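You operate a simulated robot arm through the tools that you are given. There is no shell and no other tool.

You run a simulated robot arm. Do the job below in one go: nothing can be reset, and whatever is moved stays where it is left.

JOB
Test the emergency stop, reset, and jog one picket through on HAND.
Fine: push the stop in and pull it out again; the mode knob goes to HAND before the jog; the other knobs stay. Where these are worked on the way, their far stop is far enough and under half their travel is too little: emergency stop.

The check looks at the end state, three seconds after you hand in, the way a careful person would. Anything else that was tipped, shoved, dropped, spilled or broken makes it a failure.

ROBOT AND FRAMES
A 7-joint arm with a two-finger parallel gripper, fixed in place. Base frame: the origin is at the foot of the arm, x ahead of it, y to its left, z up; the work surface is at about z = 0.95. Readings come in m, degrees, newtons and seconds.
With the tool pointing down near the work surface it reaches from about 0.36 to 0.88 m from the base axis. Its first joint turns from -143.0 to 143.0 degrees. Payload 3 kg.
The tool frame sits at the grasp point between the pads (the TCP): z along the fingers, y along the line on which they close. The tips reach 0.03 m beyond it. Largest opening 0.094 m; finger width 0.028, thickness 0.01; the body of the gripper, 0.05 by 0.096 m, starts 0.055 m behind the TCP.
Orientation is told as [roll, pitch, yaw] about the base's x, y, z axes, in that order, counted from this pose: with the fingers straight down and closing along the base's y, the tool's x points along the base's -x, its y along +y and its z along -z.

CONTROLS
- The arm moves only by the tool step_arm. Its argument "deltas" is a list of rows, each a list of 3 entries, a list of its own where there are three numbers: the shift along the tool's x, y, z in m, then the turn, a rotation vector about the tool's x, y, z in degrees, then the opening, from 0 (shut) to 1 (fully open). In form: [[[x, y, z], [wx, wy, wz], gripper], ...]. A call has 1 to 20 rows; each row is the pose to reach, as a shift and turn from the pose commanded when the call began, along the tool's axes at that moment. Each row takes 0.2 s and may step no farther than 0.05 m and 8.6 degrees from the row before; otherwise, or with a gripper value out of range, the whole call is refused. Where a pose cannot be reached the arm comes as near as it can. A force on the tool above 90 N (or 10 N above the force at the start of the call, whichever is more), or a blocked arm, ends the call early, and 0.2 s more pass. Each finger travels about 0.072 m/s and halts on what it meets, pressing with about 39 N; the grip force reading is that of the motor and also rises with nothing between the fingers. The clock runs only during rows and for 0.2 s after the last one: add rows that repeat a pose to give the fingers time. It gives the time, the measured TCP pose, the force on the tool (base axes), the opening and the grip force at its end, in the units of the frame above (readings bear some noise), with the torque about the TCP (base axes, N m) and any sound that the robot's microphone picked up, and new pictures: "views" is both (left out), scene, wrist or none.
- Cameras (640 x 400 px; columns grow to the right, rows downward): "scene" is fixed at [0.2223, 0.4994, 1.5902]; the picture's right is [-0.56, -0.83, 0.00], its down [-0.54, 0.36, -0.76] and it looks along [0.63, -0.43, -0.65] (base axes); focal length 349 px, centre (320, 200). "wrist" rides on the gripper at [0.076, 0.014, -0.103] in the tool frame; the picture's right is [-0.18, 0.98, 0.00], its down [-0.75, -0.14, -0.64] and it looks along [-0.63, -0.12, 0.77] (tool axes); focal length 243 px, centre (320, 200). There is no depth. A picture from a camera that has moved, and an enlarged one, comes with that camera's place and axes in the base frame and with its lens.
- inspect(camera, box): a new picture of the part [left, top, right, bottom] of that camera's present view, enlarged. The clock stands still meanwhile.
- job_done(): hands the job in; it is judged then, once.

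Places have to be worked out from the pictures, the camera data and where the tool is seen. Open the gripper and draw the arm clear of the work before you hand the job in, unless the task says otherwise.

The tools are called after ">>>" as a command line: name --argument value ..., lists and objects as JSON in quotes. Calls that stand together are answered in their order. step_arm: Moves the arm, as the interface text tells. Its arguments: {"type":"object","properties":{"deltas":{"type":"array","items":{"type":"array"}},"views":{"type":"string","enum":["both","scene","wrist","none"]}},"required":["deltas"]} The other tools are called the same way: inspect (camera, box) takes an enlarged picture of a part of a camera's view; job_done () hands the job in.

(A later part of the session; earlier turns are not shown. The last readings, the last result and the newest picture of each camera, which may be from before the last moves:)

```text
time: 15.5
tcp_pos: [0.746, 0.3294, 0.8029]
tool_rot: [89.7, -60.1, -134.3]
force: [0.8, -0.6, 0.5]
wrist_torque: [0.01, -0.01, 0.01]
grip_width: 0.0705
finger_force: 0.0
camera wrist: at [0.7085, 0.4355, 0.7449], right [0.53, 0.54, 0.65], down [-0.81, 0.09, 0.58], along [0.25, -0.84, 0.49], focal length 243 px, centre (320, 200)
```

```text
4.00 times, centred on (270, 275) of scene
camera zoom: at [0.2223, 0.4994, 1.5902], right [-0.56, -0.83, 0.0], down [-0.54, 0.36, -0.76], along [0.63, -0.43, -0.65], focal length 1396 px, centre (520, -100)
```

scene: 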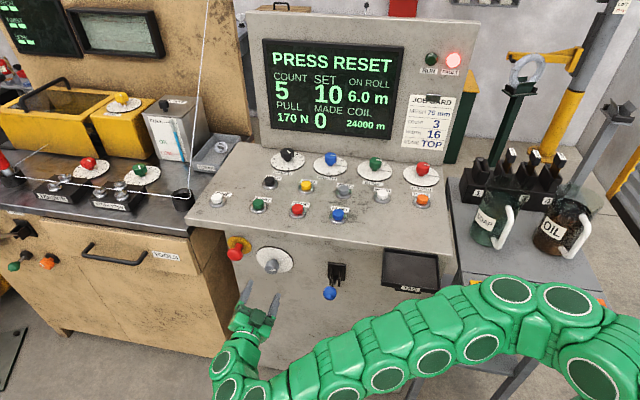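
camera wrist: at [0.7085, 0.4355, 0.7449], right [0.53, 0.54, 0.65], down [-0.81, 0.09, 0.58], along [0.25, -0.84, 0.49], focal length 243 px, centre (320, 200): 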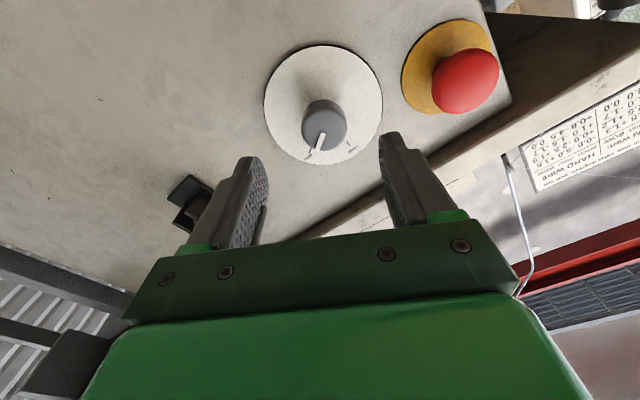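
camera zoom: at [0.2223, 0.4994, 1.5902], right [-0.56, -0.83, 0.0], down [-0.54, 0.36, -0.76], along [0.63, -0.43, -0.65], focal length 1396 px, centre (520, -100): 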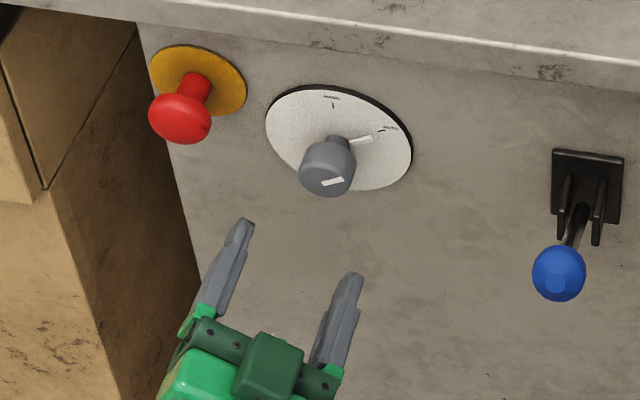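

Combining both views puts the knob axis at a≈0.757, z≈0.811, its face near b≈0.383 and the dial at b≈0.417. I'll re-centre and advance so that the pads overlap the knob cap by about 2 cm, without reaching the dial.

>>> step_arm --deltas '[[[-0.0087, 0.001, 0.01], [0, 0, 0], 0.75], [[-0.0087, 0.001, 0.025], [0, 0, 0], 0.75], [[-0.0087, 0.001, 0.04], [0, 0, 0], 0.75], [[-0.0087, 0.001, 0.055], [0, 0, 0], 0.75], [[-0.0087, 0.001, 0.067], [0, 0, 0], 0.75], [[-0.0087, 0.001, 0.0775], [0, 0, 0], 0.75]]'

>>> inspect --camera "wrist" --box '[200, 60, 440, 240]'

>>> inspect --camera "scene" --box '[200, 225, 340, 325]'

```text
time: 16.9
tcp_pos: [0.7999, 0.273, 0.813]
tool_rot: [89.8, -60.0, -134.4]
force: [-0.6, 0.3, 0.0]
wrist_torque: [0.02, 0.01, 0.01]
grip_width: 0.0708
finger_force: 0.2
camera wrist: at [0.7617, 0.3787, 0.7536], right [0.53, 0.54, 0.65], down [-0.81, 0.09, 0.58], along [0.25, -0.84, 0.49], focal length 243 px, centre (320, 200)
```

scene: 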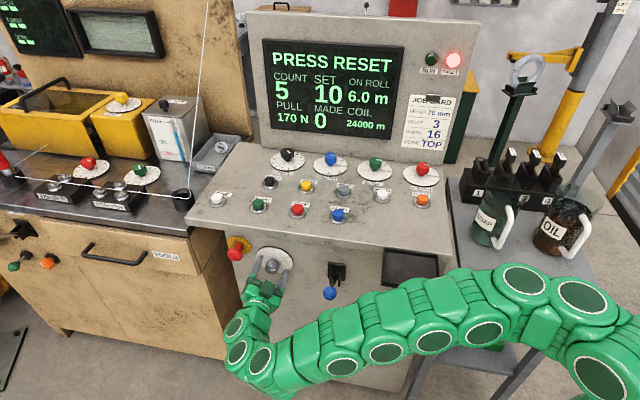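
wrist: 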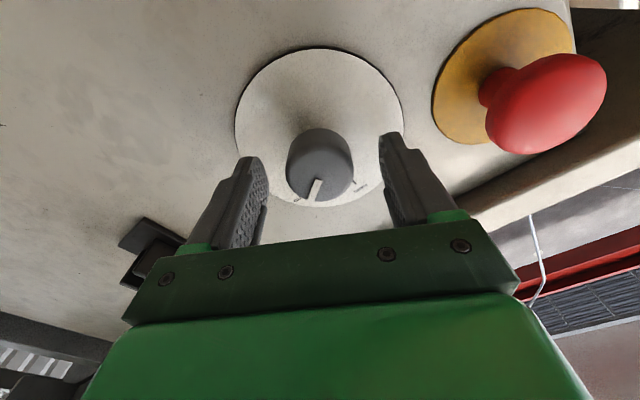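

```text
2.22 times, centred on (320, 150) of wrist
camera zoom: at [0.7617, 0.3787, 0.7536], right [0.53, 0.54, 0.65], down [-0.81, 0.09, 0.58], along [0.25, -0.84, 0.49], focal length 539 px, centre (320, 311)
```

zoom: 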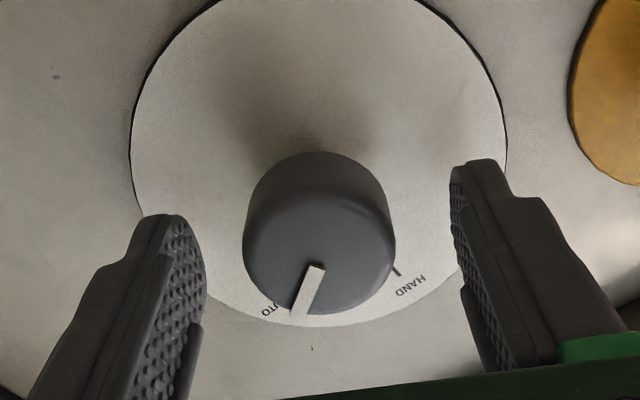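

```text
4.00 times, centred on (270, 275) of scene
camera zoom: at [0.2223, 0.4994, 1.5902], right [-0.56, -0.83, 0.0], down [-0.54, 0.36, -0.76], along [0.63, -0.43, -0.65], focal length 1396 px, centre (520, -100)
```

zoom: 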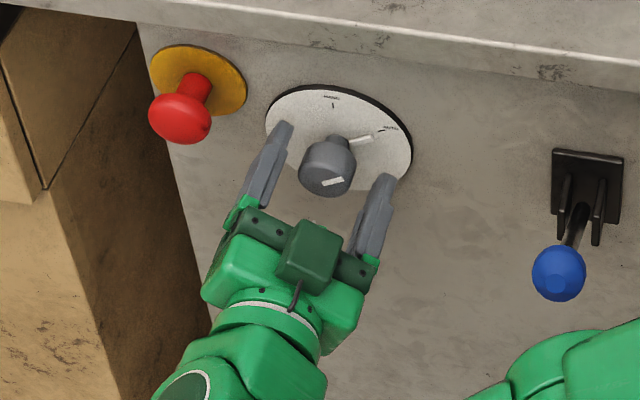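

The fingers straddle the knob and the axis agrees within about 3 mm. I'll trim that and close on the knob.

>>> step_arm --deltas '[[[0.0024, -0.001, 0.001], [0, 0, 0], 0.75], [[0.0024, -0.001, 0.001], [0, 0, 0], 0.4], [[0.0024, -0.001, 0.001], [0, 0, 0], 0.2], [[0.0024, -0.001, 0.001], [0, 0, 0], 0.2], [[0.0024, -0.001, 0.001], [0, 0, 0], 0.2]]'

>>> inspect --camera "scene" --box '[240, 235, 310, 285]'

```text
time: 18.1
tcp_pos: [0.8006, 0.2717, 0.8106]
tool_rot: [90.0, -60.0, -134.6]
force: [23.9, 12.9, 10.0]
wrist_torque: [-0.1, -0.15, 0.83]
grip_width: 0.0376
finger_force: 44.8
camera wrist: at [0.7627, 0.3793, 0.7515], right [0.53, 0.54, 0.65], down [-0.81, 0.09, 0.58], along [0.26, -0.84, 0.49], focal length 243 px, centre (320, 200)
```

scene: 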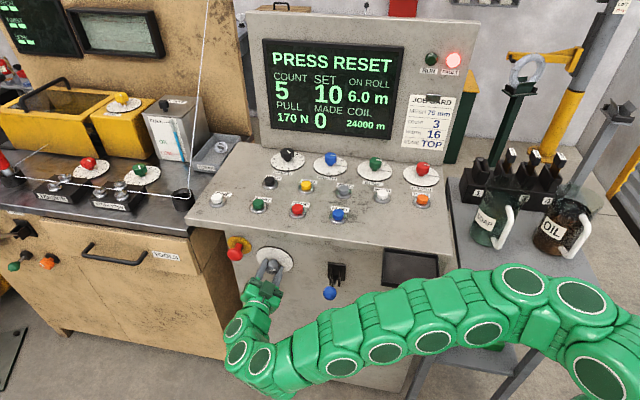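
wrist: 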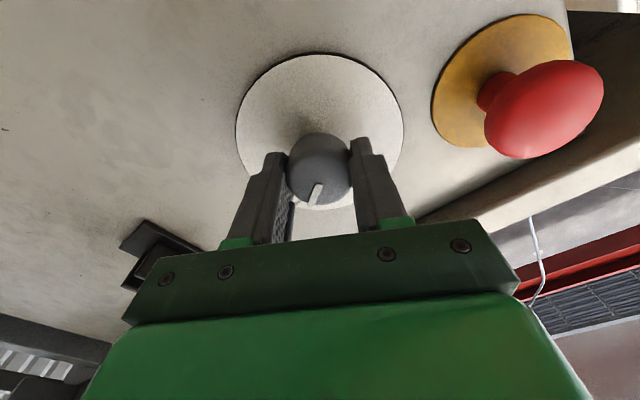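

```text
8.00 times, centred on (275, 260) of scene
camera zoom: at [0.2223, 0.4994, 1.5902], right [-0.56, -0.83, 0.0], down [-0.54, 0.36, -0.76], along [0.63, -0.43, -0.65], focal length 2792 px, centre (680, -280)
```

zoom: 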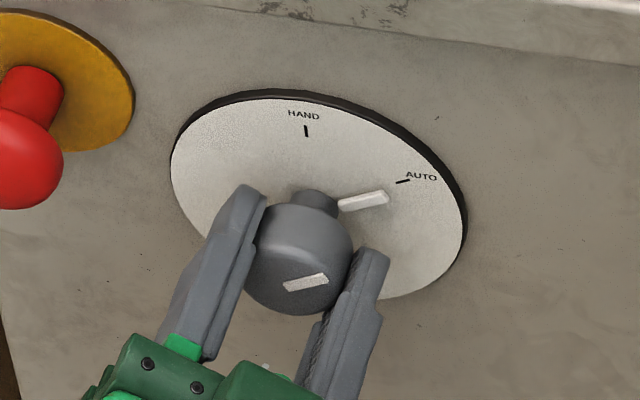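

The grip on the knob is firm at 37.6 mm, with about 27 N of sideways load along the closing line, so I'm off centre by 1–2 mm. I'll ease that and turn 60° counter-clockwise towards HAND.

>>> step_arm --deltas '[[[0, 0.0012, 0], [0, 0, 0], 0.2], [[0, 0.0012, 0], [0, 0, -6], 0.2], [[0, 0.0012, 0], [0, 0, -12], 0.2], [[0, 0.0012, 0], [0, 0, -18], 0.2], [[0, 0.0012, 0], [0, 0, -24], 0.2], [[0, 0.0012, 0], [0, 0, -30], 0.2], [[0, 0.0012, 0], [0, 0, -36], 0.2], [[0, 0.0012, 0], [0, 0, -42], 0.2], [[0, 0.0012, 0], [0, 0, -48], 0.2], [[0, 0.0012, 0], [0, 0, -54], 0.2], [[0, 0.0012, 0], [0, 0, -60], 0.2], [[0, 0.0012, 0], [0, 0, -60], 0.2]]'

>>> inspect --camera "scene" --box '[240, 235, 310, 285]'

```text
time: 20.7
tcp_pos: [0.8006, 0.2733, 0.8106]
tool_rot: [-89.8, -59.8, 45.3]
force: [27.9, 8.3, 4.0]
wrist_torque: [0.48, -0.51, 0.67]
grip_width: 0.0369
finger_force: 44.8
camera wrist: at [0.7096, 0.3253, 0.7369], right [0.66, 0.67, -0.33], down [-0.28, 0.63, 0.72], along [0.7, -0.39, 0.6], focal length 243 px, centre (320, 200)
```

scene: 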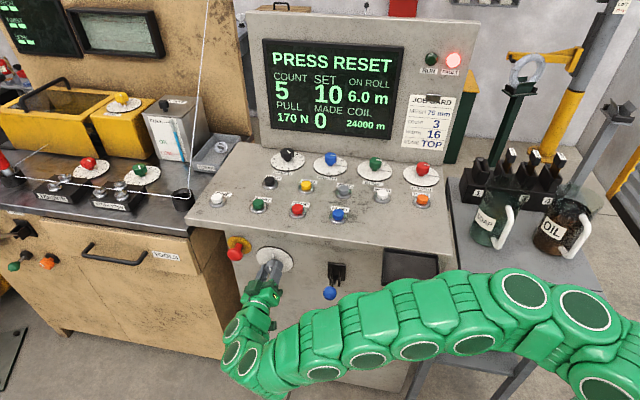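
wrist: 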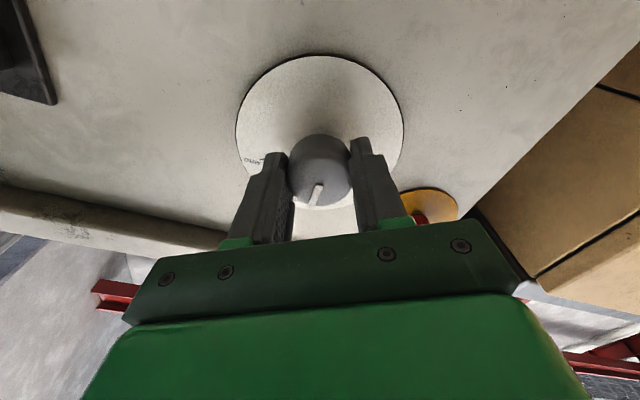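

```text
8.00 times, centred on (275, 260) of scene
camera zoom: at [0.2223, 0.4994, 1.5902], right [-0.56, -0.83, 0.0], down [-0.54, 0.36, -0.76], along [0.63, -0.43, -0.65], focal length 2792 px, centre (680, -280)
```

zoom: 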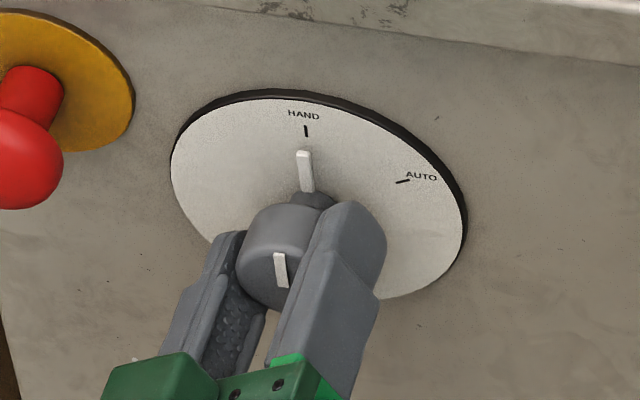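

The pointer now stands at HAND, with a resisting torque of about 0.7 N·m as if at its stop or detent. I'll release, back straight off and check where it settles.

>>> step_arm --deltas '[[[0, 0, 0], [0, 0, 0], 0.5], [[0, 0, 0], [0, 0, 0], 0.75], [[0, 0, 0], [0, 0, 0], 0.75], [[0, 0, -0.02], [0, 0, 0], 0.75], [[0, 0, -0.05], [0, 0, 0], 0.75], [[0, 0, -0.09], [0, 0, 0], 0.75], [[0, 0, -0.13], [0, 0, 0], 0.75]]'

>>> inspect --camera "scene" --box '[240, 235, 310, 285]'

>>> inspect --camera "wrist" --box '[240, 20, 440, 180]'

```text
time: 22.3
tcp_pos: [0.7078, 0.3658, 0.8094]
tool_rot: [-89.7, -60.0, 45.1]
force: [0.7, 0.9, -0.1]
wrist_torque: [0.02, 0.02, 0.01]
grip_width: 0.0706
finger_force: 0.0
camera wrist: at [0.616, 0.4173, 0.7369], right [0.66, 0.67, -0.33], down [-0.28, 0.63, 0.72], along [0.7, -0.39, 0.6], focal length 243 px, centre (320, 200)
```

scene: 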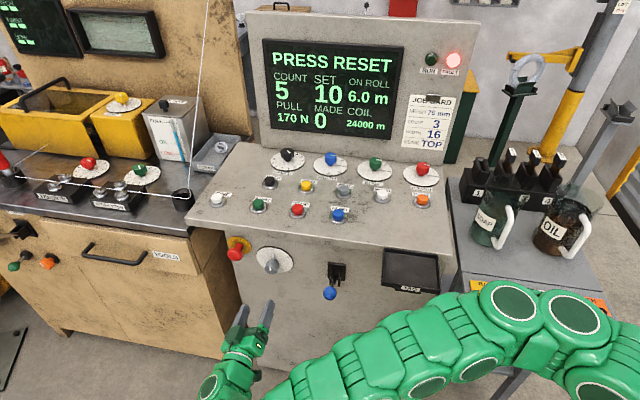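
wrist: 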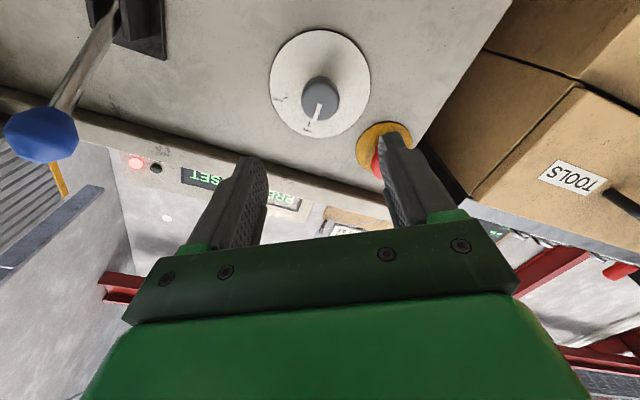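

```text
8.00 times, centred on (275, 260) of scene
camera zoom: at [0.2223, 0.4994, 1.5902], right [-0.56, -0.83, 0.0], down [-0.54, 0.36, -0.76], along [0.63, -0.43, -0.65], focal length 2792 px, centre (680, -280)
```

zoom: 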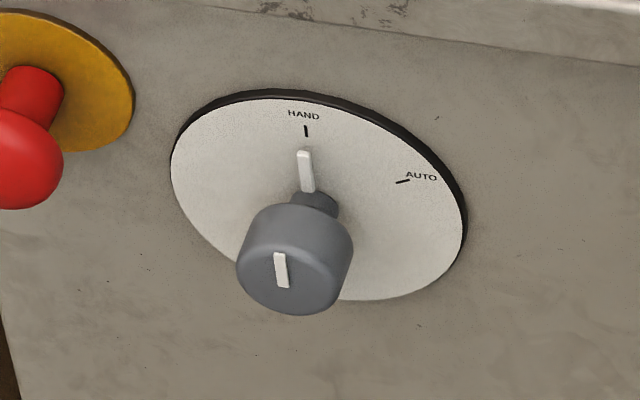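

```text
2.50 times, centred on (340, 100) of wrist
camera zoom: at [0.616, 0.4173, 0.7369], right [0.66, 0.67, -0.33], down [-0.28, 0.63, 0.72], along [0.7, -0.39, 0.6], focal length 606 px, centre (270, 450)
```

zoom: 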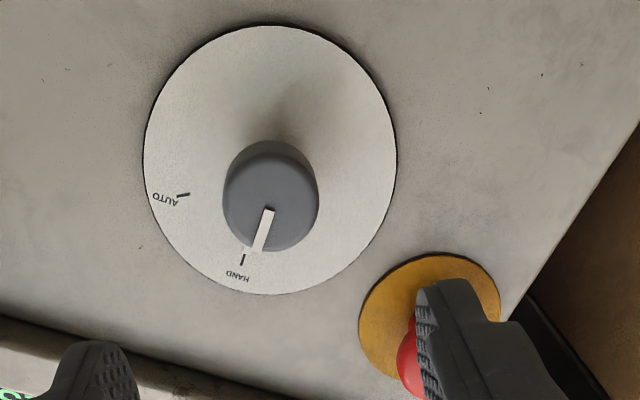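

The knob rests at HAND, with the bar and pointer within a few degrees of the tick. Next is RESET, so I'll undo the -30° turn, rise in front of the console and then tilt the tool back to pointing down.

>>> step_arm --deltas '[[[-0.026, -0.015, -0.01], [0, 0, 7.5], 0.4], [[-0.052, -0.03, -0.02], [0, 0, 15], 0], [[-0.078, -0.045, -0.03], [0, 0, 22.5], 0], [[-0.104, -0.06, -0.03], [0, 0, 30], 0]]' --views "none"

>>> step_arm --deltas '[[[-0.021, -0.008, -0.003], [0, 8.18, 0], 0], [[-0.042, -0.016, -0.006], [0, 16.36, 0], 0], [[-0.063, -0.024, -0.009], [0, 24.54, 0], 0], [[-0.084, -0.032, -0.012], [0, 32.7, 0], 0], [[-0.105, -0.041, -0.015], [0, 40.9, 0], 0], [[-0.126, -0.049, -0.018], [0, 49.1, 0], 0], [[-0.147, -0.057, -0.02], [0, 57.3, 0], 0], [[-0.168, -0.065, -0.022], [0, 65.4, 0], 0], [[-0.189, -0.073, -0.025], [0, 73.6, 0], 0], [[-0.21, -0.082, -0.028], [0, 81.8, 0], 0], [[-0.23, -0.09, -0.03], [0, 90, 0], 0]]'

```text
time: 23.3
tcp_pos: [0.6882, 0.3848, 0.9309]
tool_rot: [10.7, -89.9, -55.4]
force: [-0.3, -0.6, 0.0]
wrist_torque: [0.01, 0.01, -0.02]
grip_width: 0.0
finger_force: 33.2
```

```text
time: 25.7
tcp_pos: [0.6018, 0.3425, 1.1614]
tool_rot: [0.0, 0.2, -44.5]
force: [0.3, 1.0, 0.2]
wrist_torque: [0.01, -0.01, -0.02]
grip_width: 0.0
finger_force: 33.1
camera wrist: at [0.5584, 0.4044, 1.2634], right [0.82, 0.57, 0.0], down [0.44, -0.63, 0.64], along [0.37, -0.52, -0.77], focal length 243 px, centre (320, 200)
```

scene: 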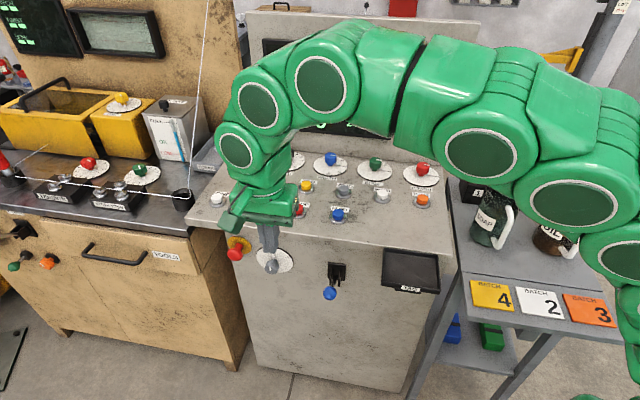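
wrist: 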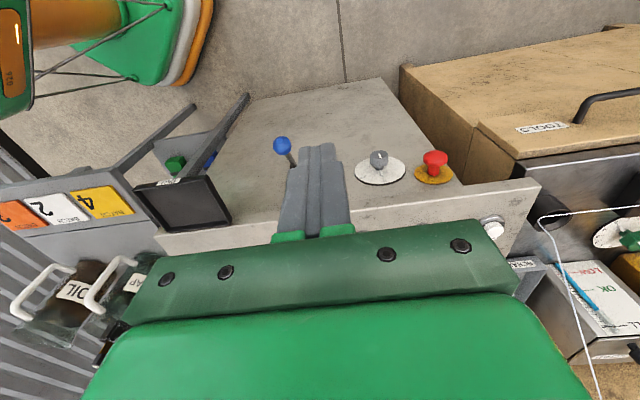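

The tool is back in its downward pose. I'll move it to hover just in front of and above RESET to measure it better.

>>> step_arm --deltas '[[[-0.036, -0.013, 0.0], [0, 0, 0], 0], [[-0.072, -0.026, 0.0], [0, 0, 0], 0], [[-0.108, -0.039, 0.01], [0, 0, 0], 0], [[-0.144, -0.052, 0.02], [0, 0, 0], 0], [[-0.18, -0.064, 0.04], [0, 0, 0], 0], [[-0.217, -0.077, 0.06], [0, 0, 0], 0], [[-0.217, -0.077, 0.06], [0, 0, 0], 0]]'

>>> inspect --camera "wrist" --box '[200, 80, 440, 240]'

>>> inspect --camera "scene" --box '[270, 150, 390, 230]'

```text
time: 27.3
tcp_pos: [0.7039, 0.1332, 1.0994]
tool_rot: [0.0, -0.1, -44.5]
force: [-0.5, 0.0, 0.2]
wrist_torque: [0.01, 0.03, 0.0]
grip_width: 0.0001
finger_force: 32.5
camera wrist: at [0.6593, 0.1964, 1.2021], right [0.82, 0.57, 0.0], down [0.44, -0.63, 0.64], along [0.37, -0.53, -0.77], focal length 243 px, centre (320, 200)
```

scene: 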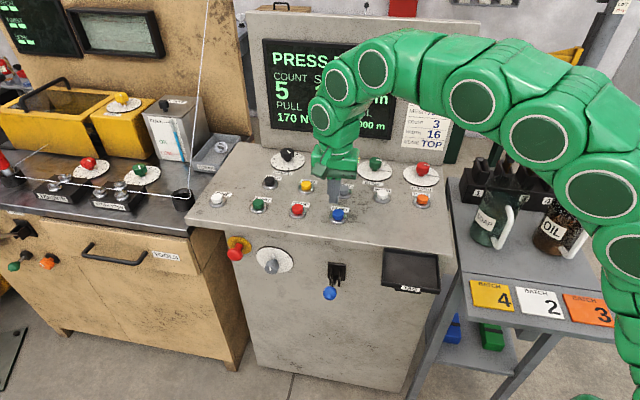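
wrist: 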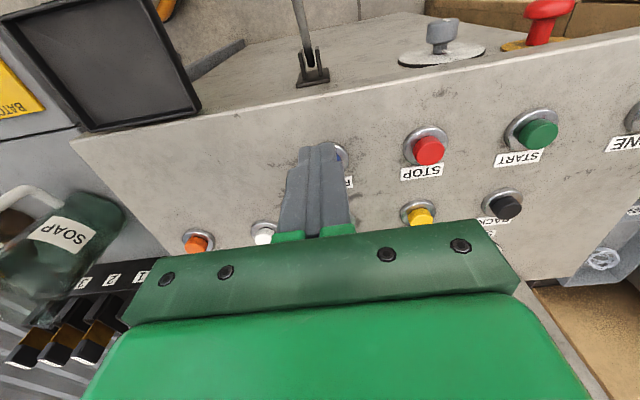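

```text
2.50 times, centred on (320, 160) of wrist
camera zoom: at [0.6593, 0.1964, 1.2021], right [0.82, 0.57, 0.0], down [0.44, -0.63, 0.64], along [0.37, -0.53, -0.77], focal length 606 px, centre (320, 300)
```

zoom: 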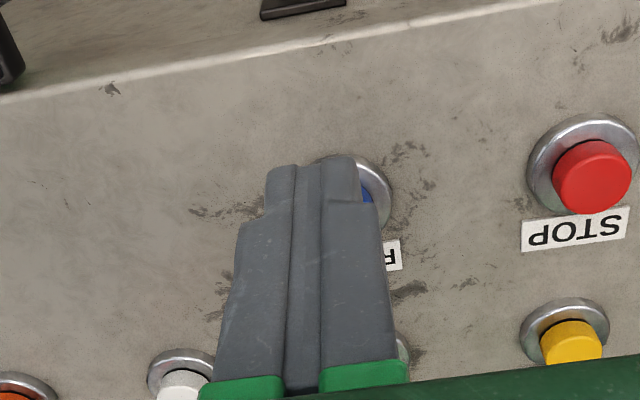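

```text
5.00 times, centred on (330, 190) of scene
camera zoom: at [0.2223, 0.4994, 1.5902], right [-0.56, -0.83, 0.0], down [-0.54, 0.36, -0.76], along [0.63, -0.43, -0.65], focal length 1745 px, centre (270, 250)
```

zoom: 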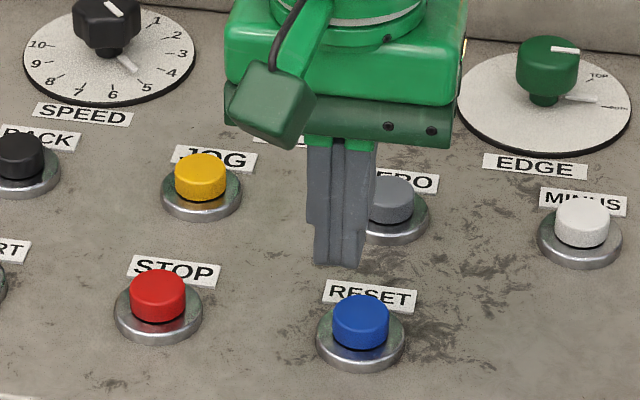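

RESET lies just ahead of the fingertips. I'll move over it at about 4 cm above the cap and compare tip and cap in the scene view.

>>> step_arm --deltas '[[[-0.026, -0.001, 0.02], [0, 0, 0], 0], [[-0.052, -0.002, 0.045], [0, 0, 0], 0], [[-0.0765, -0.003, 0.069], [0, 0, 0], 0], [[-0.0765, -0.003, 0.069], [0, 0, 0], 0]]'

>>> inspect --camera "scene" --box '[270, 150, 390, 230]'

>>> inspect --camera "wrist" --box '[200, 80, 440, 240]'

```text
time: 28.3
tcp_pos: [0.7548, 0.0796, 1.0294]
tool_rot: [-0.1, 0.1, -44.5]
force: [-1.0, -0.1, -0.2]
wrist_torque: [0.02, 0.01, 0.01]
grip_width: 0.0
finger_force: 33.0
camera wrist: at [0.7109, 0.1413, 1.1321], right [0.82, 0.57, 0.0], down [0.44, -0.63, 0.64], along [0.37, -0.53, -0.77], focal length 243 px, centre (320, 200)
```

scene: 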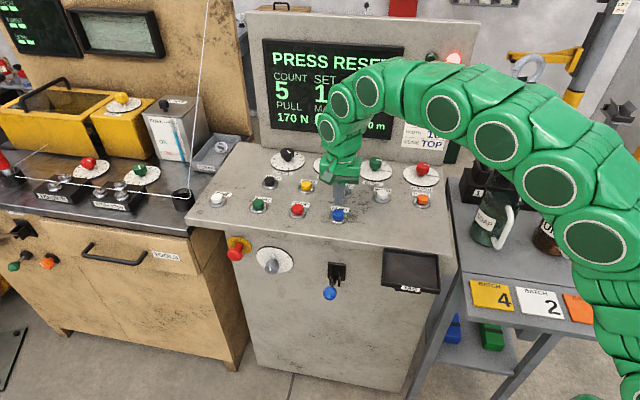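
wrist: 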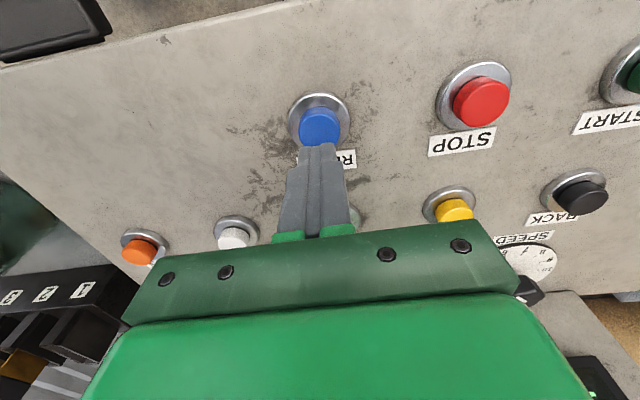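

```text
5.00 times, centred on (330, 190) of scene
camera zoom: at [0.2223, 0.4994, 1.5902], right [-0.56, -0.83, 0.0], down [-0.54, 0.36, -0.76], along [0.63, -0.43, -0.65], focal length 1745 px, centre (270, 250)
```

zoom: 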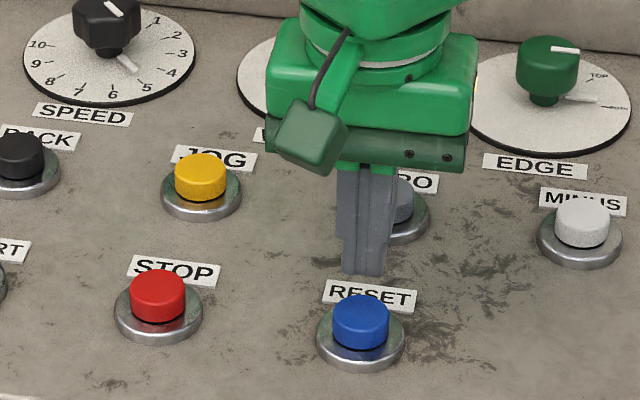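

```text
2.50 times, centred on (320, 160) of wrist
camera zoom: at [0.7109, 0.1413, 1.1321], right [0.82, 0.57, 0.0], down [0.44, -0.63, 0.64], along [0.37, -0.53, -0.77], focal length 606 px, centre (320, 300)
```

zoom: 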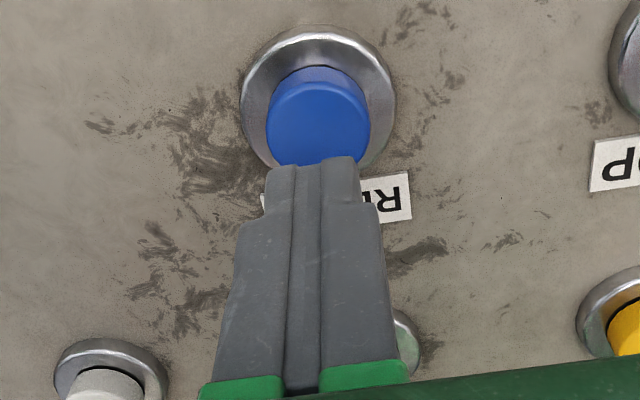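

RESET's cap centre works out at a≈0.589, b≈0.469 with its top near z≈0.978, so I need to come back about 8 mm. I'll centre and descend in small steps until contact.

>>> step_arm --deltas '[[[0.0085, -0.001, 0.005], [0, 0, 0], 0], [[0.0085, -0.001, 0.012], [0, 0, 0], 0], [[0.0085, -0.001, 0.018], [0, 0, 0], 0], [[0.0085, -0.001, 0.022], [0, 0, 0], 0], [[0.0085, -0.001, 0.026], [0, 0, 0], 0]]'

>>> inspect --camera "scene" --box '[290, 170, 380, 230]'

>>> inspect --camera "wrist" --box '[240, 80, 400, 200]'

```text
time: 29.5
tcp_pos: [0.7487, 0.0851, 1.0045]
tool_rot: [-0.1, 0.1, -44.6]
force: [-0.7, -0.5, 0.6]
wrist_torque: [0.05, 0.03, -0.01]
grip_width: 0.0
finger_force: 33.1
camera wrist: at [0.7048, 0.147, 1.1072], right [0.82, 0.57, 0.0], down [0.44, -0.63, 0.64], along [0.37, -0.53, -0.77], focal length 243 px, centre (320, 200)
```

scene: 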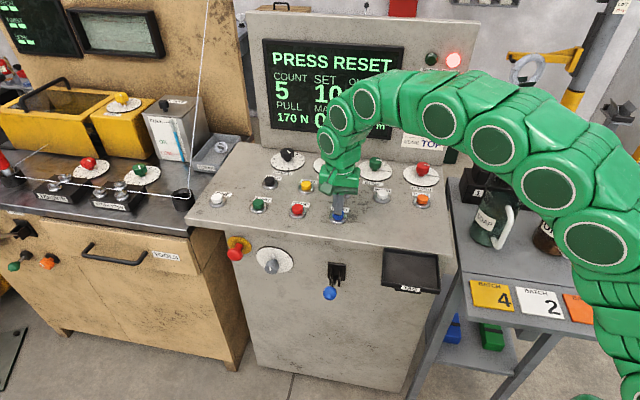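
wrist: 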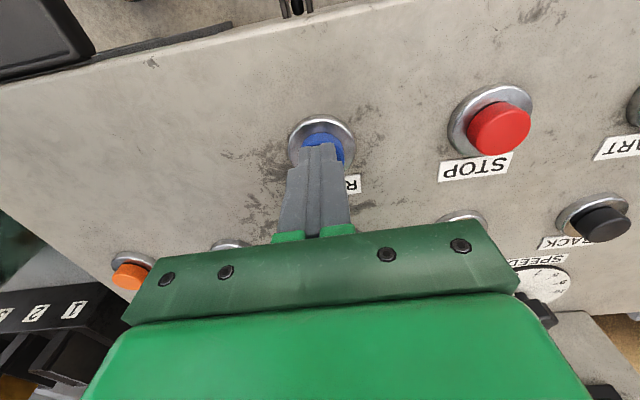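

```text
6.67 times, centred on (335, 200) of scene
camera zoom: at [0.2223, 0.4994, 1.5902], right [-0.56, -0.83, 0.0], down [-0.54, 0.36, -0.76], along [0.63, -0.43, -0.65], focal length 2327 px, centre (220, 200)
```

zoom: 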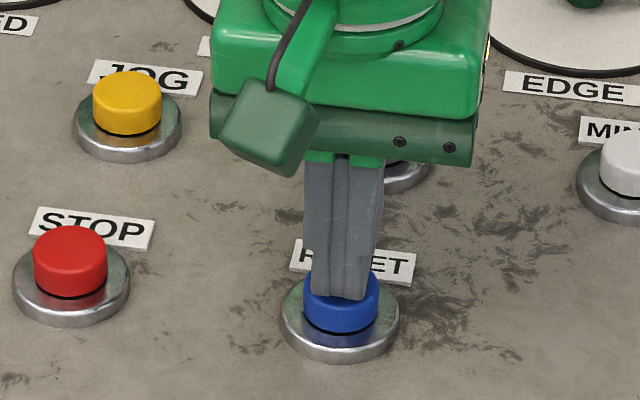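

```text
3.33 times, centred on (320, 140) of wrist
camera zoom: at [0.7048, 0.147, 1.1072], right [0.82, 0.57, 0.0], down [0.44, -0.63, 0.64], along [0.37, -0.53, -0.77], focal length 809 px, centre (320, 400)
```

zoom: 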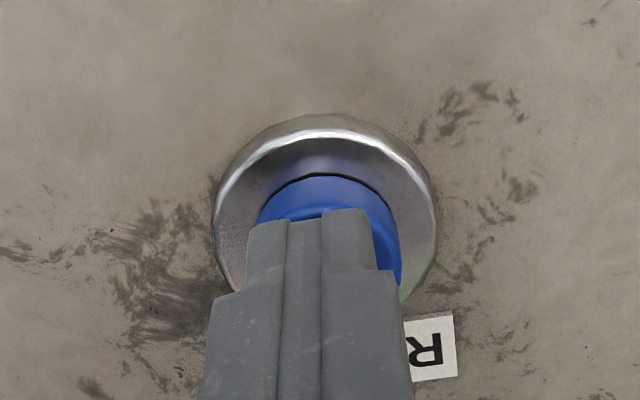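

The tip sits right over the blue cap, about 3 mm to the right of its centre. I'll shift 3 mm and press down in 3 mm steps.

>>> step_arm --deltas '[[[-0.001, 0.003, 0.002], [0, 0, 0], 0], [[-0.001, 0.003, 0.005], [0, 0, 0], 0], [[-0.001, 0.003, 0.008], [0, 0, 0], 0], [[-0.001, 0.003, 0.011], [0, 0, 0], 0], [[-0.001, 0.003, 0.014], [0, 0, 0], 0]]'

```text
time: 30.7
tcp_pos: [0.7526, 0.0866, 0.9927]
tool_rot: [0.3, -0.1, -44.5]
force: [-9.5, 0.5, 43.5]
wrist_torque: [-0.15, 0.17, -0.05]
grip_width: 0.0
finger_force: 33.1
heard: click
camera wrist: at [0.7071, 0.1484, 1.0956], right [0.82, 0.57, 0.0], down [0.44, -0.63, 0.64], along [0.37, -0.53, -0.77], focal length 243 px, centre (320, 200)
```

scene: 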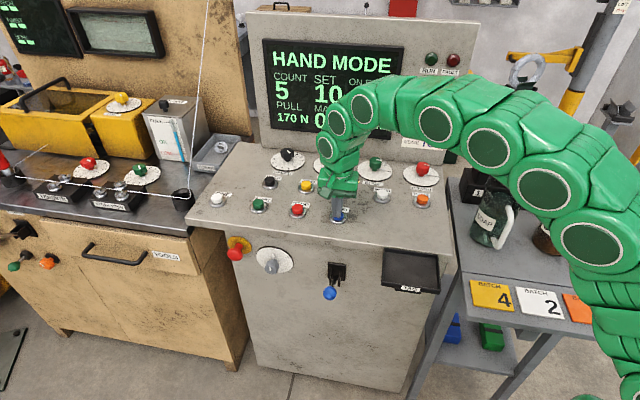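
wrist: 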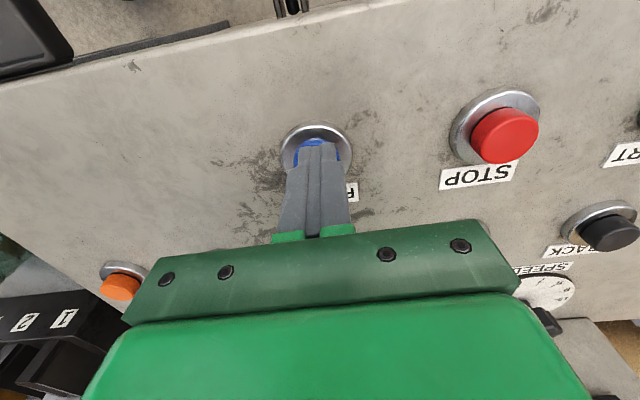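

A click was heard, FAULT is off and the display now reads HAND MODE, so the reset worked and the knob is confirmed at HAND. JOG is about 0.906 m from the base axis, so I'll lift off and move over it with the tool tilted about 20° outward.

>>> step_arm --deltas '[[[0, 0, -0.035], [0, 0, 0], 0], [[0, 0, -0.075], [0, 0, 0], 0], [[-0.025, 0.025, -0.085], [-3.8, -3.2, 0], 0], [[-0.05, 0.05, -0.085], [-7.7, -6.4, 0], 0], [[-0.075, 0.075, -0.085], [-11.5, -9.5, 0], 0], [[-0.1, 0.1, -0.08], [-15.4, -12.7, 0], 0], [[-0.105, 0.107, -0.075], [-15.4, -12.7, 0], 0], [[-0.105, 0.107, -0.075], [-15.4, -12.7, 0], 0]]'

>>> inspect --camera "scene" --box '[260, 150, 380, 230]'

>>> inspect --camera "wrist" --box '[200, 60, 440, 240]'

```text
time: 32.5
tcp_pos: [0.9016, 0.089, 1.0647]
tool_rot: [15.7, -12.5, -46.1]
force: [-0.3, 0.8, 0.1]
wrist_torque: [0.02, -0.04, 0.0]
grip_width: 0.0
finger_force: 33.2
camera wrist: at [0.8254, 0.1475, 1.1497], right [0.77, 0.57, 0.3], down [0.2, -0.65, 0.73], along [0.61, -0.5, -0.62], focal length 243 px, centre (320, 200)
```

scene: 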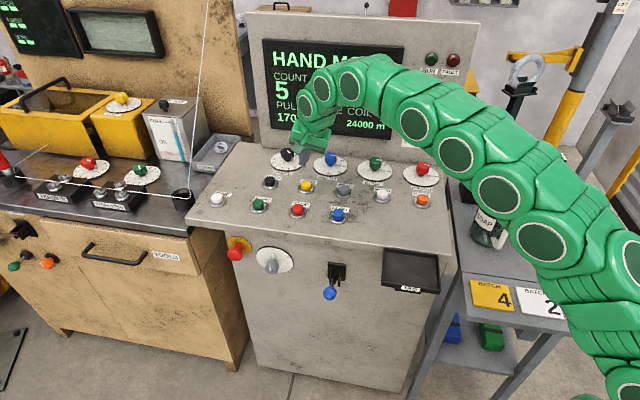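
wrist: 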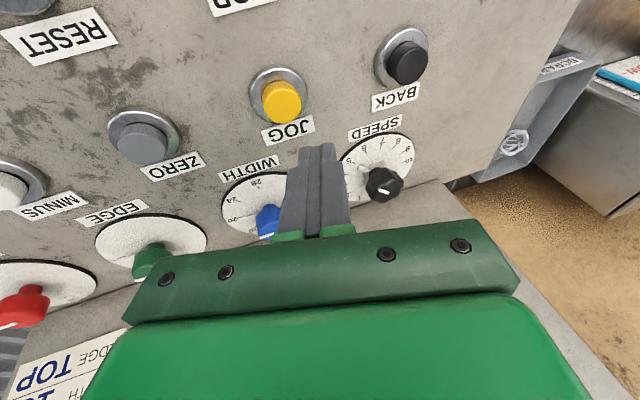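

```text
5.00 times, centred on (320, 190) of scene
camera zoom: at [0.2223, 0.4994, 1.5902], right [-0.56, -0.83, 0.0], down [-0.54, 0.36, -0.76], along [0.63, -0.43, -0.65], focal length 1745 px, centre (320, 250)
```

zoom: 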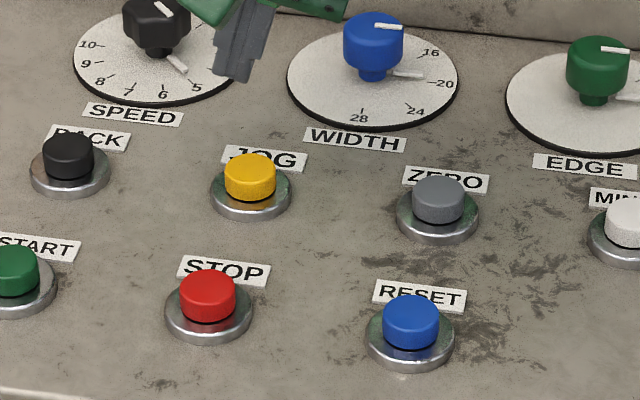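

```text
2.22 times, centred on (320, 150) of wrist
camera zoom: at [0.8254, 0.1475, 1.1497], right [0.77, 0.57, 0.3], down [0.2, -0.65, 0.73], along [0.61, -0.5, -0.62], focal length 539 px, centre (320, 311)
```

zoom: 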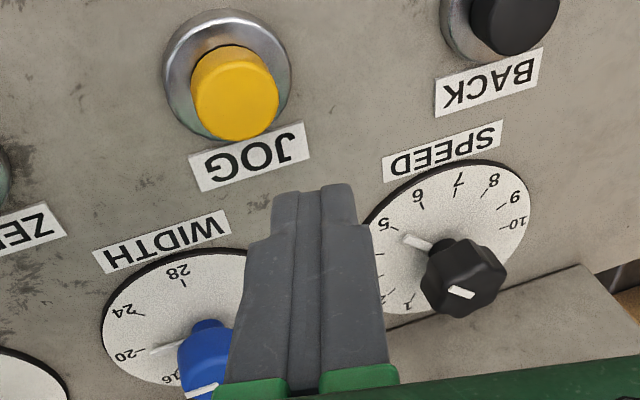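

The pose was reached, and both views put JOG's cap at a≈0.699, b≈0.578 with its top near z≈0.972. I'll align so that the lowest fingertip corner falls within the cap and descend vertically to about 1 cm above it.

>>> step_arm --deltas '[[[-0.002, -0.0055, 0.0149], [0, 0, 0], 0], [[0.0019, -0.0102, 0.0318], [0, 0, 0], 0], [[0.0056, -0.0147, 0.0478], [0, 0, 0], 0], [[0.0056, -0.0147, 0.0478], [0, 0, 0], 0]]'

>>> inspect --camera "scene" --box '[260, 150, 350, 210]'

>>> inspect --camera "wrist" --box '[240, 60, 400, 180]'

```text
time: 33.5
tcp_pos: [0.9054, 0.0849, 1.0154]
tool_rot: [15.6, -12.4, -46.2]
force: [0.2, 0.7, 0.0]
wrist_torque: [0.02, 0.01, 0.01]
grip_width: 0.0001
finger_force: 33.3
camera wrist: at [0.8274, 0.1429, 1.0996], right [0.77, 0.57, 0.3], down [0.2, -0.65, 0.73], along [0.61, -0.5, -0.62], focal length 243 px, centre (320, 200)
```

scene: 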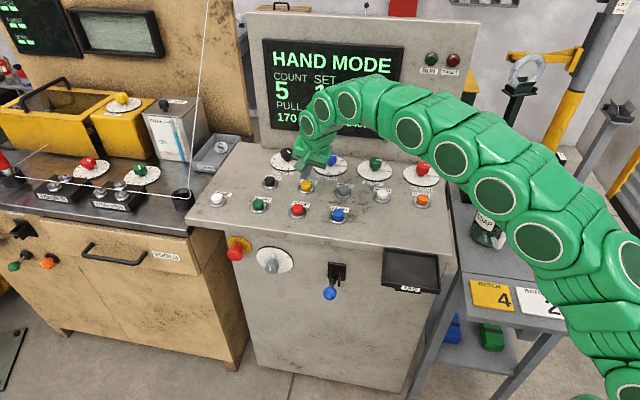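
wrist: 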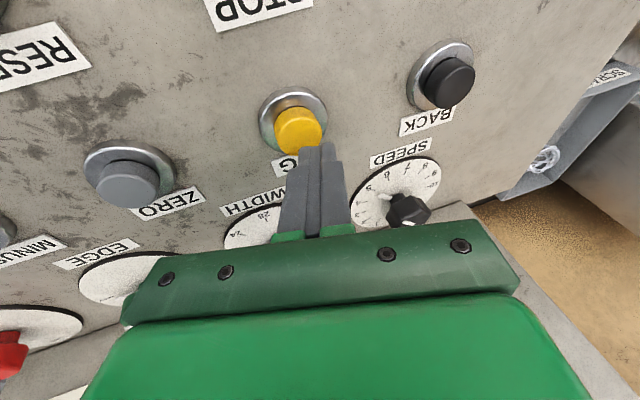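

```text
6.67 times, centred on (305, 180) of scene
camera zoom: at [0.2223, 0.4994, 1.5902], right [-0.56, -0.83, 0.0], down [-0.54, 0.36, -0.76], along [0.63, -0.43, -0.65], focal length 2327 px, centre (420, 333)
```

zoom: 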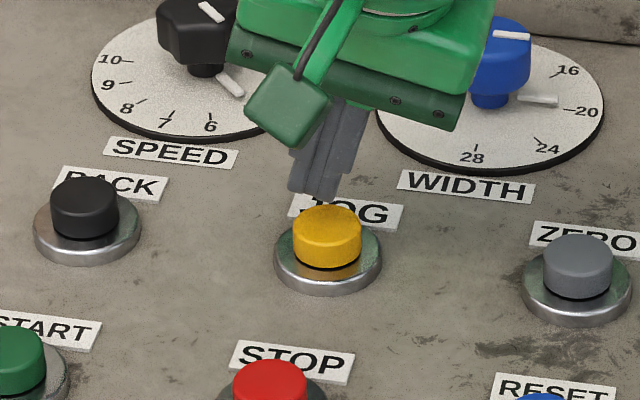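

```text
3.33 times, centred on (320, 120) of wrist
camera zoom: at [0.8274, 0.1429, 1.0996], right [0.77, 0.57, 0.3], down [0.2, -0.65, 0.73], along [0.61, -0.5, -0.62], focal length 809 px, centre (320, 467)
```

zoom: 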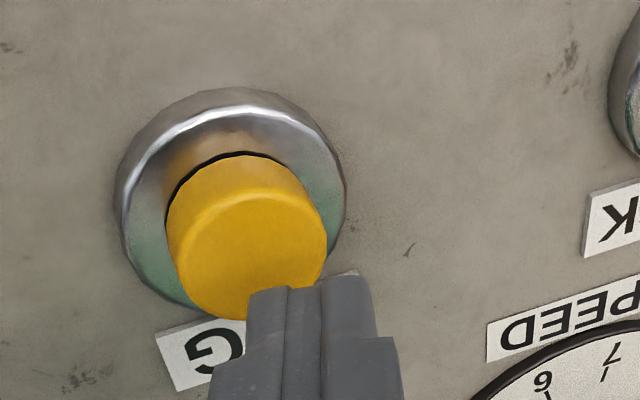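

The lowest corner is about 1 cm above the cap and within 4 mm of its centre. I'll press down in small steps and stop right away to see how the machine reacts.

>>> step_arm --deltas '[[[0.0017, -0.0021, 0.0075], [0, 0, 0], 0], [[0.0026, -0.0032, 0.0113], [0, 0, 0], 0], [[0.0035, -0.0042, 0.015], [0, 0, 0], 0], [[0.0041, -0.005, 0.0179], [0, 0, 0], 0]]'

>>> inspect --camera "scene" --box '[260, 30, 480, 210]'

```text
time: 34.5
tcp_pos: [0.9045, 0.0841, 0.998]
tool_rot: [15.6, -12.6, -46.2]
force: [-0.6, -1.1, 16.5]
wrist_torque: [0.05, 0.1, -0.01]
grip_width: 0.0
finger_force: 33.2
heard: click
camera wrist: at [0.8276, 0.1427, 1.0812], right [0.77, 0.57, 0.3], down [0.2, -0.65, 0.73], along [0.61, -0.5, -0.61], focal length 243 px, centre (320, 200)
```

scene: 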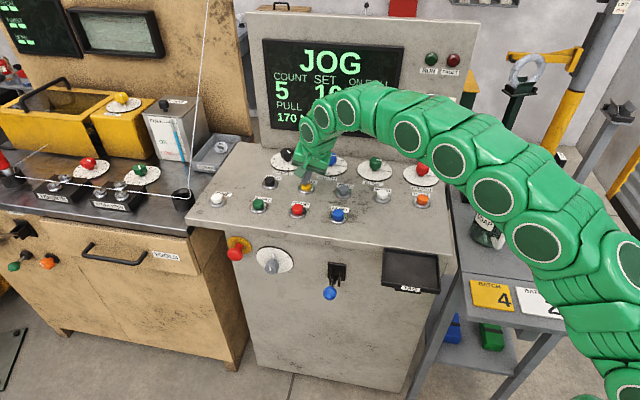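
wrist: 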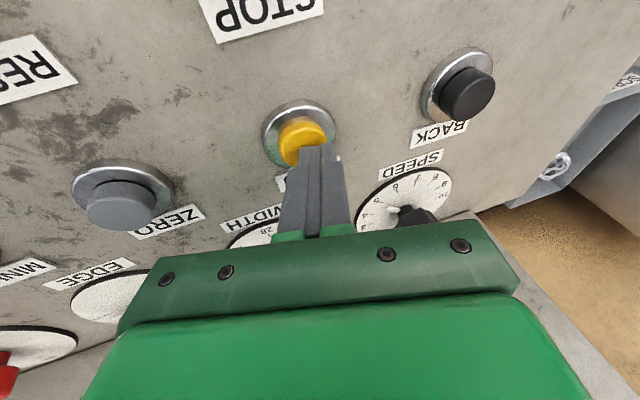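

```text
2.22 times, centred on (370, 120) of scene
camera zoom: at [0.2223, 0.4994, 1.5902], right [-0.56, -0.83, 0.0], down [-0.54, 0.36, -0.76], along [0.63, -0.43, -0.65], focal length 776 px, centre (209, 378)
```

zoom: 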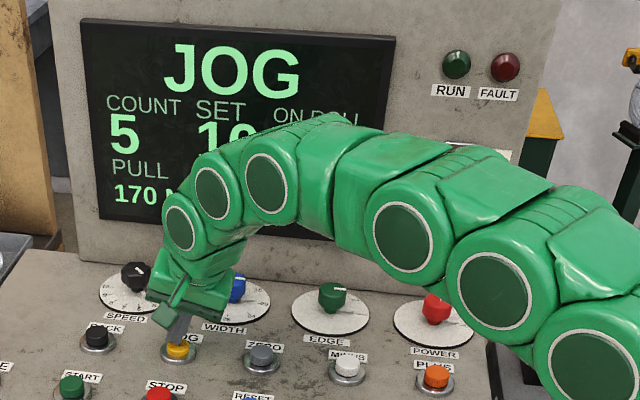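

JOG has clicked and the display reads JOG, but the arm hides MADE. I'll release the button now and draw back so I can read the counters before deciding whether more jog is needed.

>>> step_arm --deltas '[[[-0.0087, 0.0106, -0.0376], [0, 0, 0], 0]]'

>>> inspect --camera "scene" --box '[250, 30, 430, 150]'

```text
time: 34.9
tcp_pos: [0.9052, 0.0831, 1.0358]
tool_rot: [15.5, -12.4, -46.2]
force: [-0.7, -0.4, 0.1]
wrist_torque: [-0.04, 0.0, -0.01]
grip_width: 0.0
finger_force: 33.4
camera wrist: at [0.8272, 0.1426, 1.1188], right [0.77, 0.57, 0.3], down [0.2, -0.65, 0.73], along [0.61, -0.5, -0.62], focal length 243 px, centre (320, 200)
```

scene: 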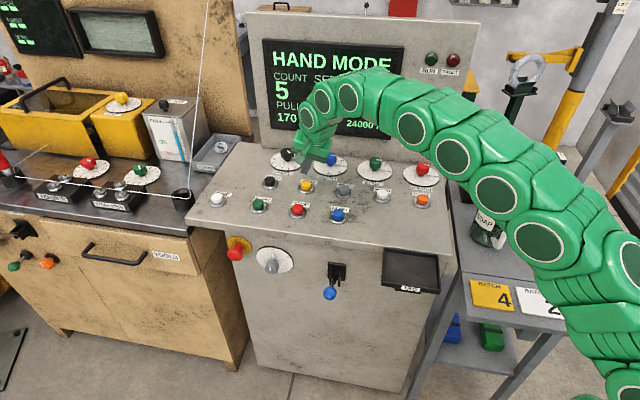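
wrist: 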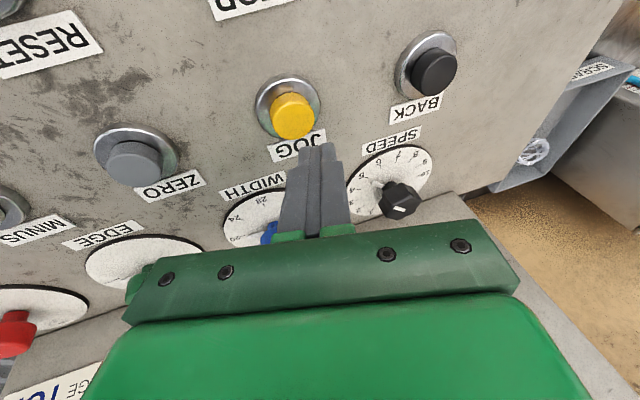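

```text
3.33 times, centred on (340, 90) of scene
camera zoom: at [0.2223, 0.4994, 1.5902], right [-0.56, -0.83, 0.0], down [-0.54, 0.36, -0.76], along [0.63, -0.43, -0.65], focal length 1163 px, centre (253, 567)
```

zoom: 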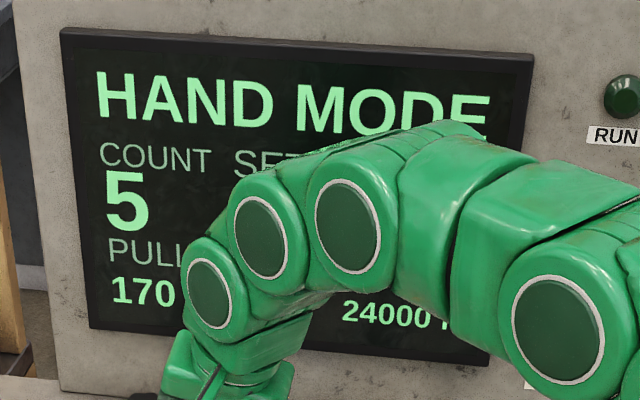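

On release the display went back to HAND MODE and COUNT is still 5, so JOG seems to run only while held. I'll move the arm aside to the right to read every counter.

>>> step_arm --deltas '[[[-0.009, 0.011, -0.038], [0, 0, 0], 0], [[0.03, -0.02, -0.06], [0, 0, 0], 0], [[0.065, -0.055, -0.065], [0, 0, 0], 0], [[0.1, -0.09, -0.07], [0, 0, 0], 0], [[0.125, -0.13, -0.075], [0, 0, 0], 0], [[0.145, -0.17, -0.08], [0, 0, 0], 0]]'

>>> inspect --camera "scene" --box '[250, 30, 430, 150]'

```text
refused: row 2 steps farther than a row can; nothing moved
```

```text
3.33 times, centred on (340, 90) of scene
camera zoom: at [0.2223, 0.4994, 1.5902], right [-0.56, -0.83, 0.0], down [-0.54, 0.36, -0.76], along [0.63, -0.43, -0.65], focal length 1163 px, centre (253, 567)
```

zoom: 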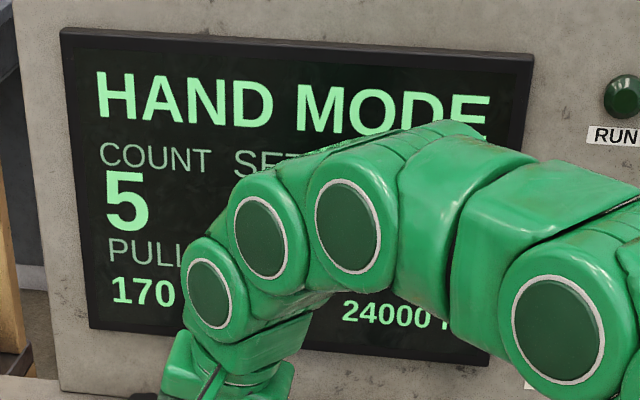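

That path had a step that was too long and nothing moved. I'll send it again with smaller steps: straight up first, then back and to the right towards the starting area.

>>> step_arm --deltas '[[[-0.0098, 0.0119, -0.0423], [0, 0, 0], 0], [[0.012, -0.0175, -0.0636], [0, 0, 0], 0], [[0.0338, -0.0469, -0.0849], [0, 0, 0], 0], [[0.0556, -0.0763, -0.1062], [0, 0, 0], 0], [[0.0774, -0.1057, -0.1275], [0, 0, 0], 0], [[0.0992, -0.1351, -0.1488], [0, 0, 0], 0], [[0.121, -0.1645, -0.1701], [0, 0, 0], 0], [[0.1198, -0.203, -0.1806], [0, 0, 0], 0], [[0.1186, -0.2416, -0.1912], [0, 0, 0], 0]]'

>>> inspect --camera "scene" --box '[250, 30, 430, 150]'

```text
time: 36.9
tcp_pos: [0.5998, -0.0111, 1.1258]
tool_rot: [15.7, -12.4, -46.2]
force: [-0.3, -1.1, 0.1]
wrist_torque: [0.0, 0.0, -0.02]
grip_width: 0.0001
finger_force: 33.3
camera wrist: at [0.5234, 0.048, 1.2098], right [0.77, 0.57, 0.3], down [0.2, -0.65, 0.73], along [0.61, -0.5, -0.62], focal length 243 px, centre (320, 200)
```

scene: 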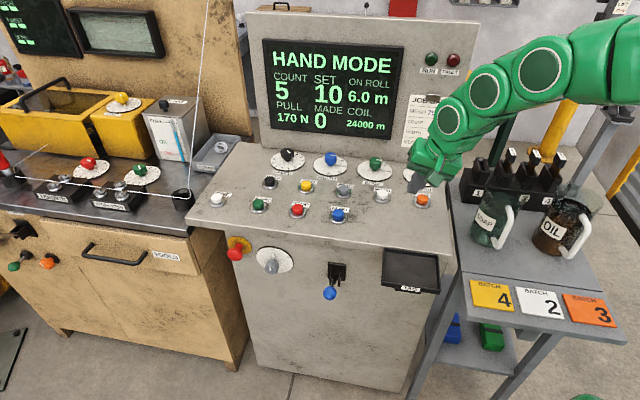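
wrist: 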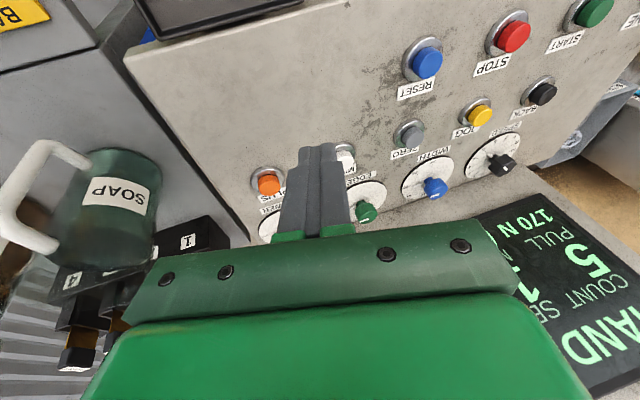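

```text
3.33 times, centred on (340, 90) of scene
camera zoom: at [0.2223, 0.4994, 1.5902], right [-0.56, -0.83, 0.0], down [-0.54, 0.36, -0.76], along [0.63, -0.43, -0.65], focal length 1163 px, centre (253, 567)
```

zoom: 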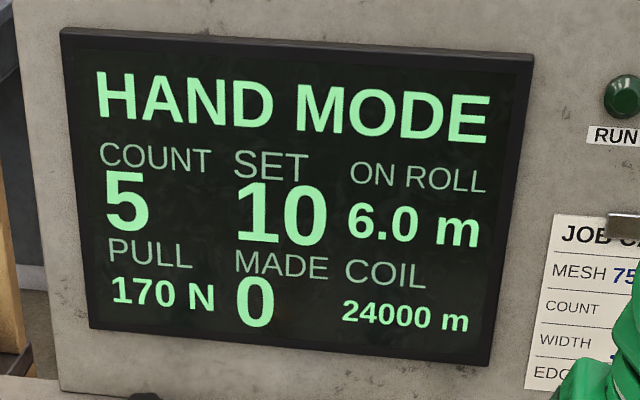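

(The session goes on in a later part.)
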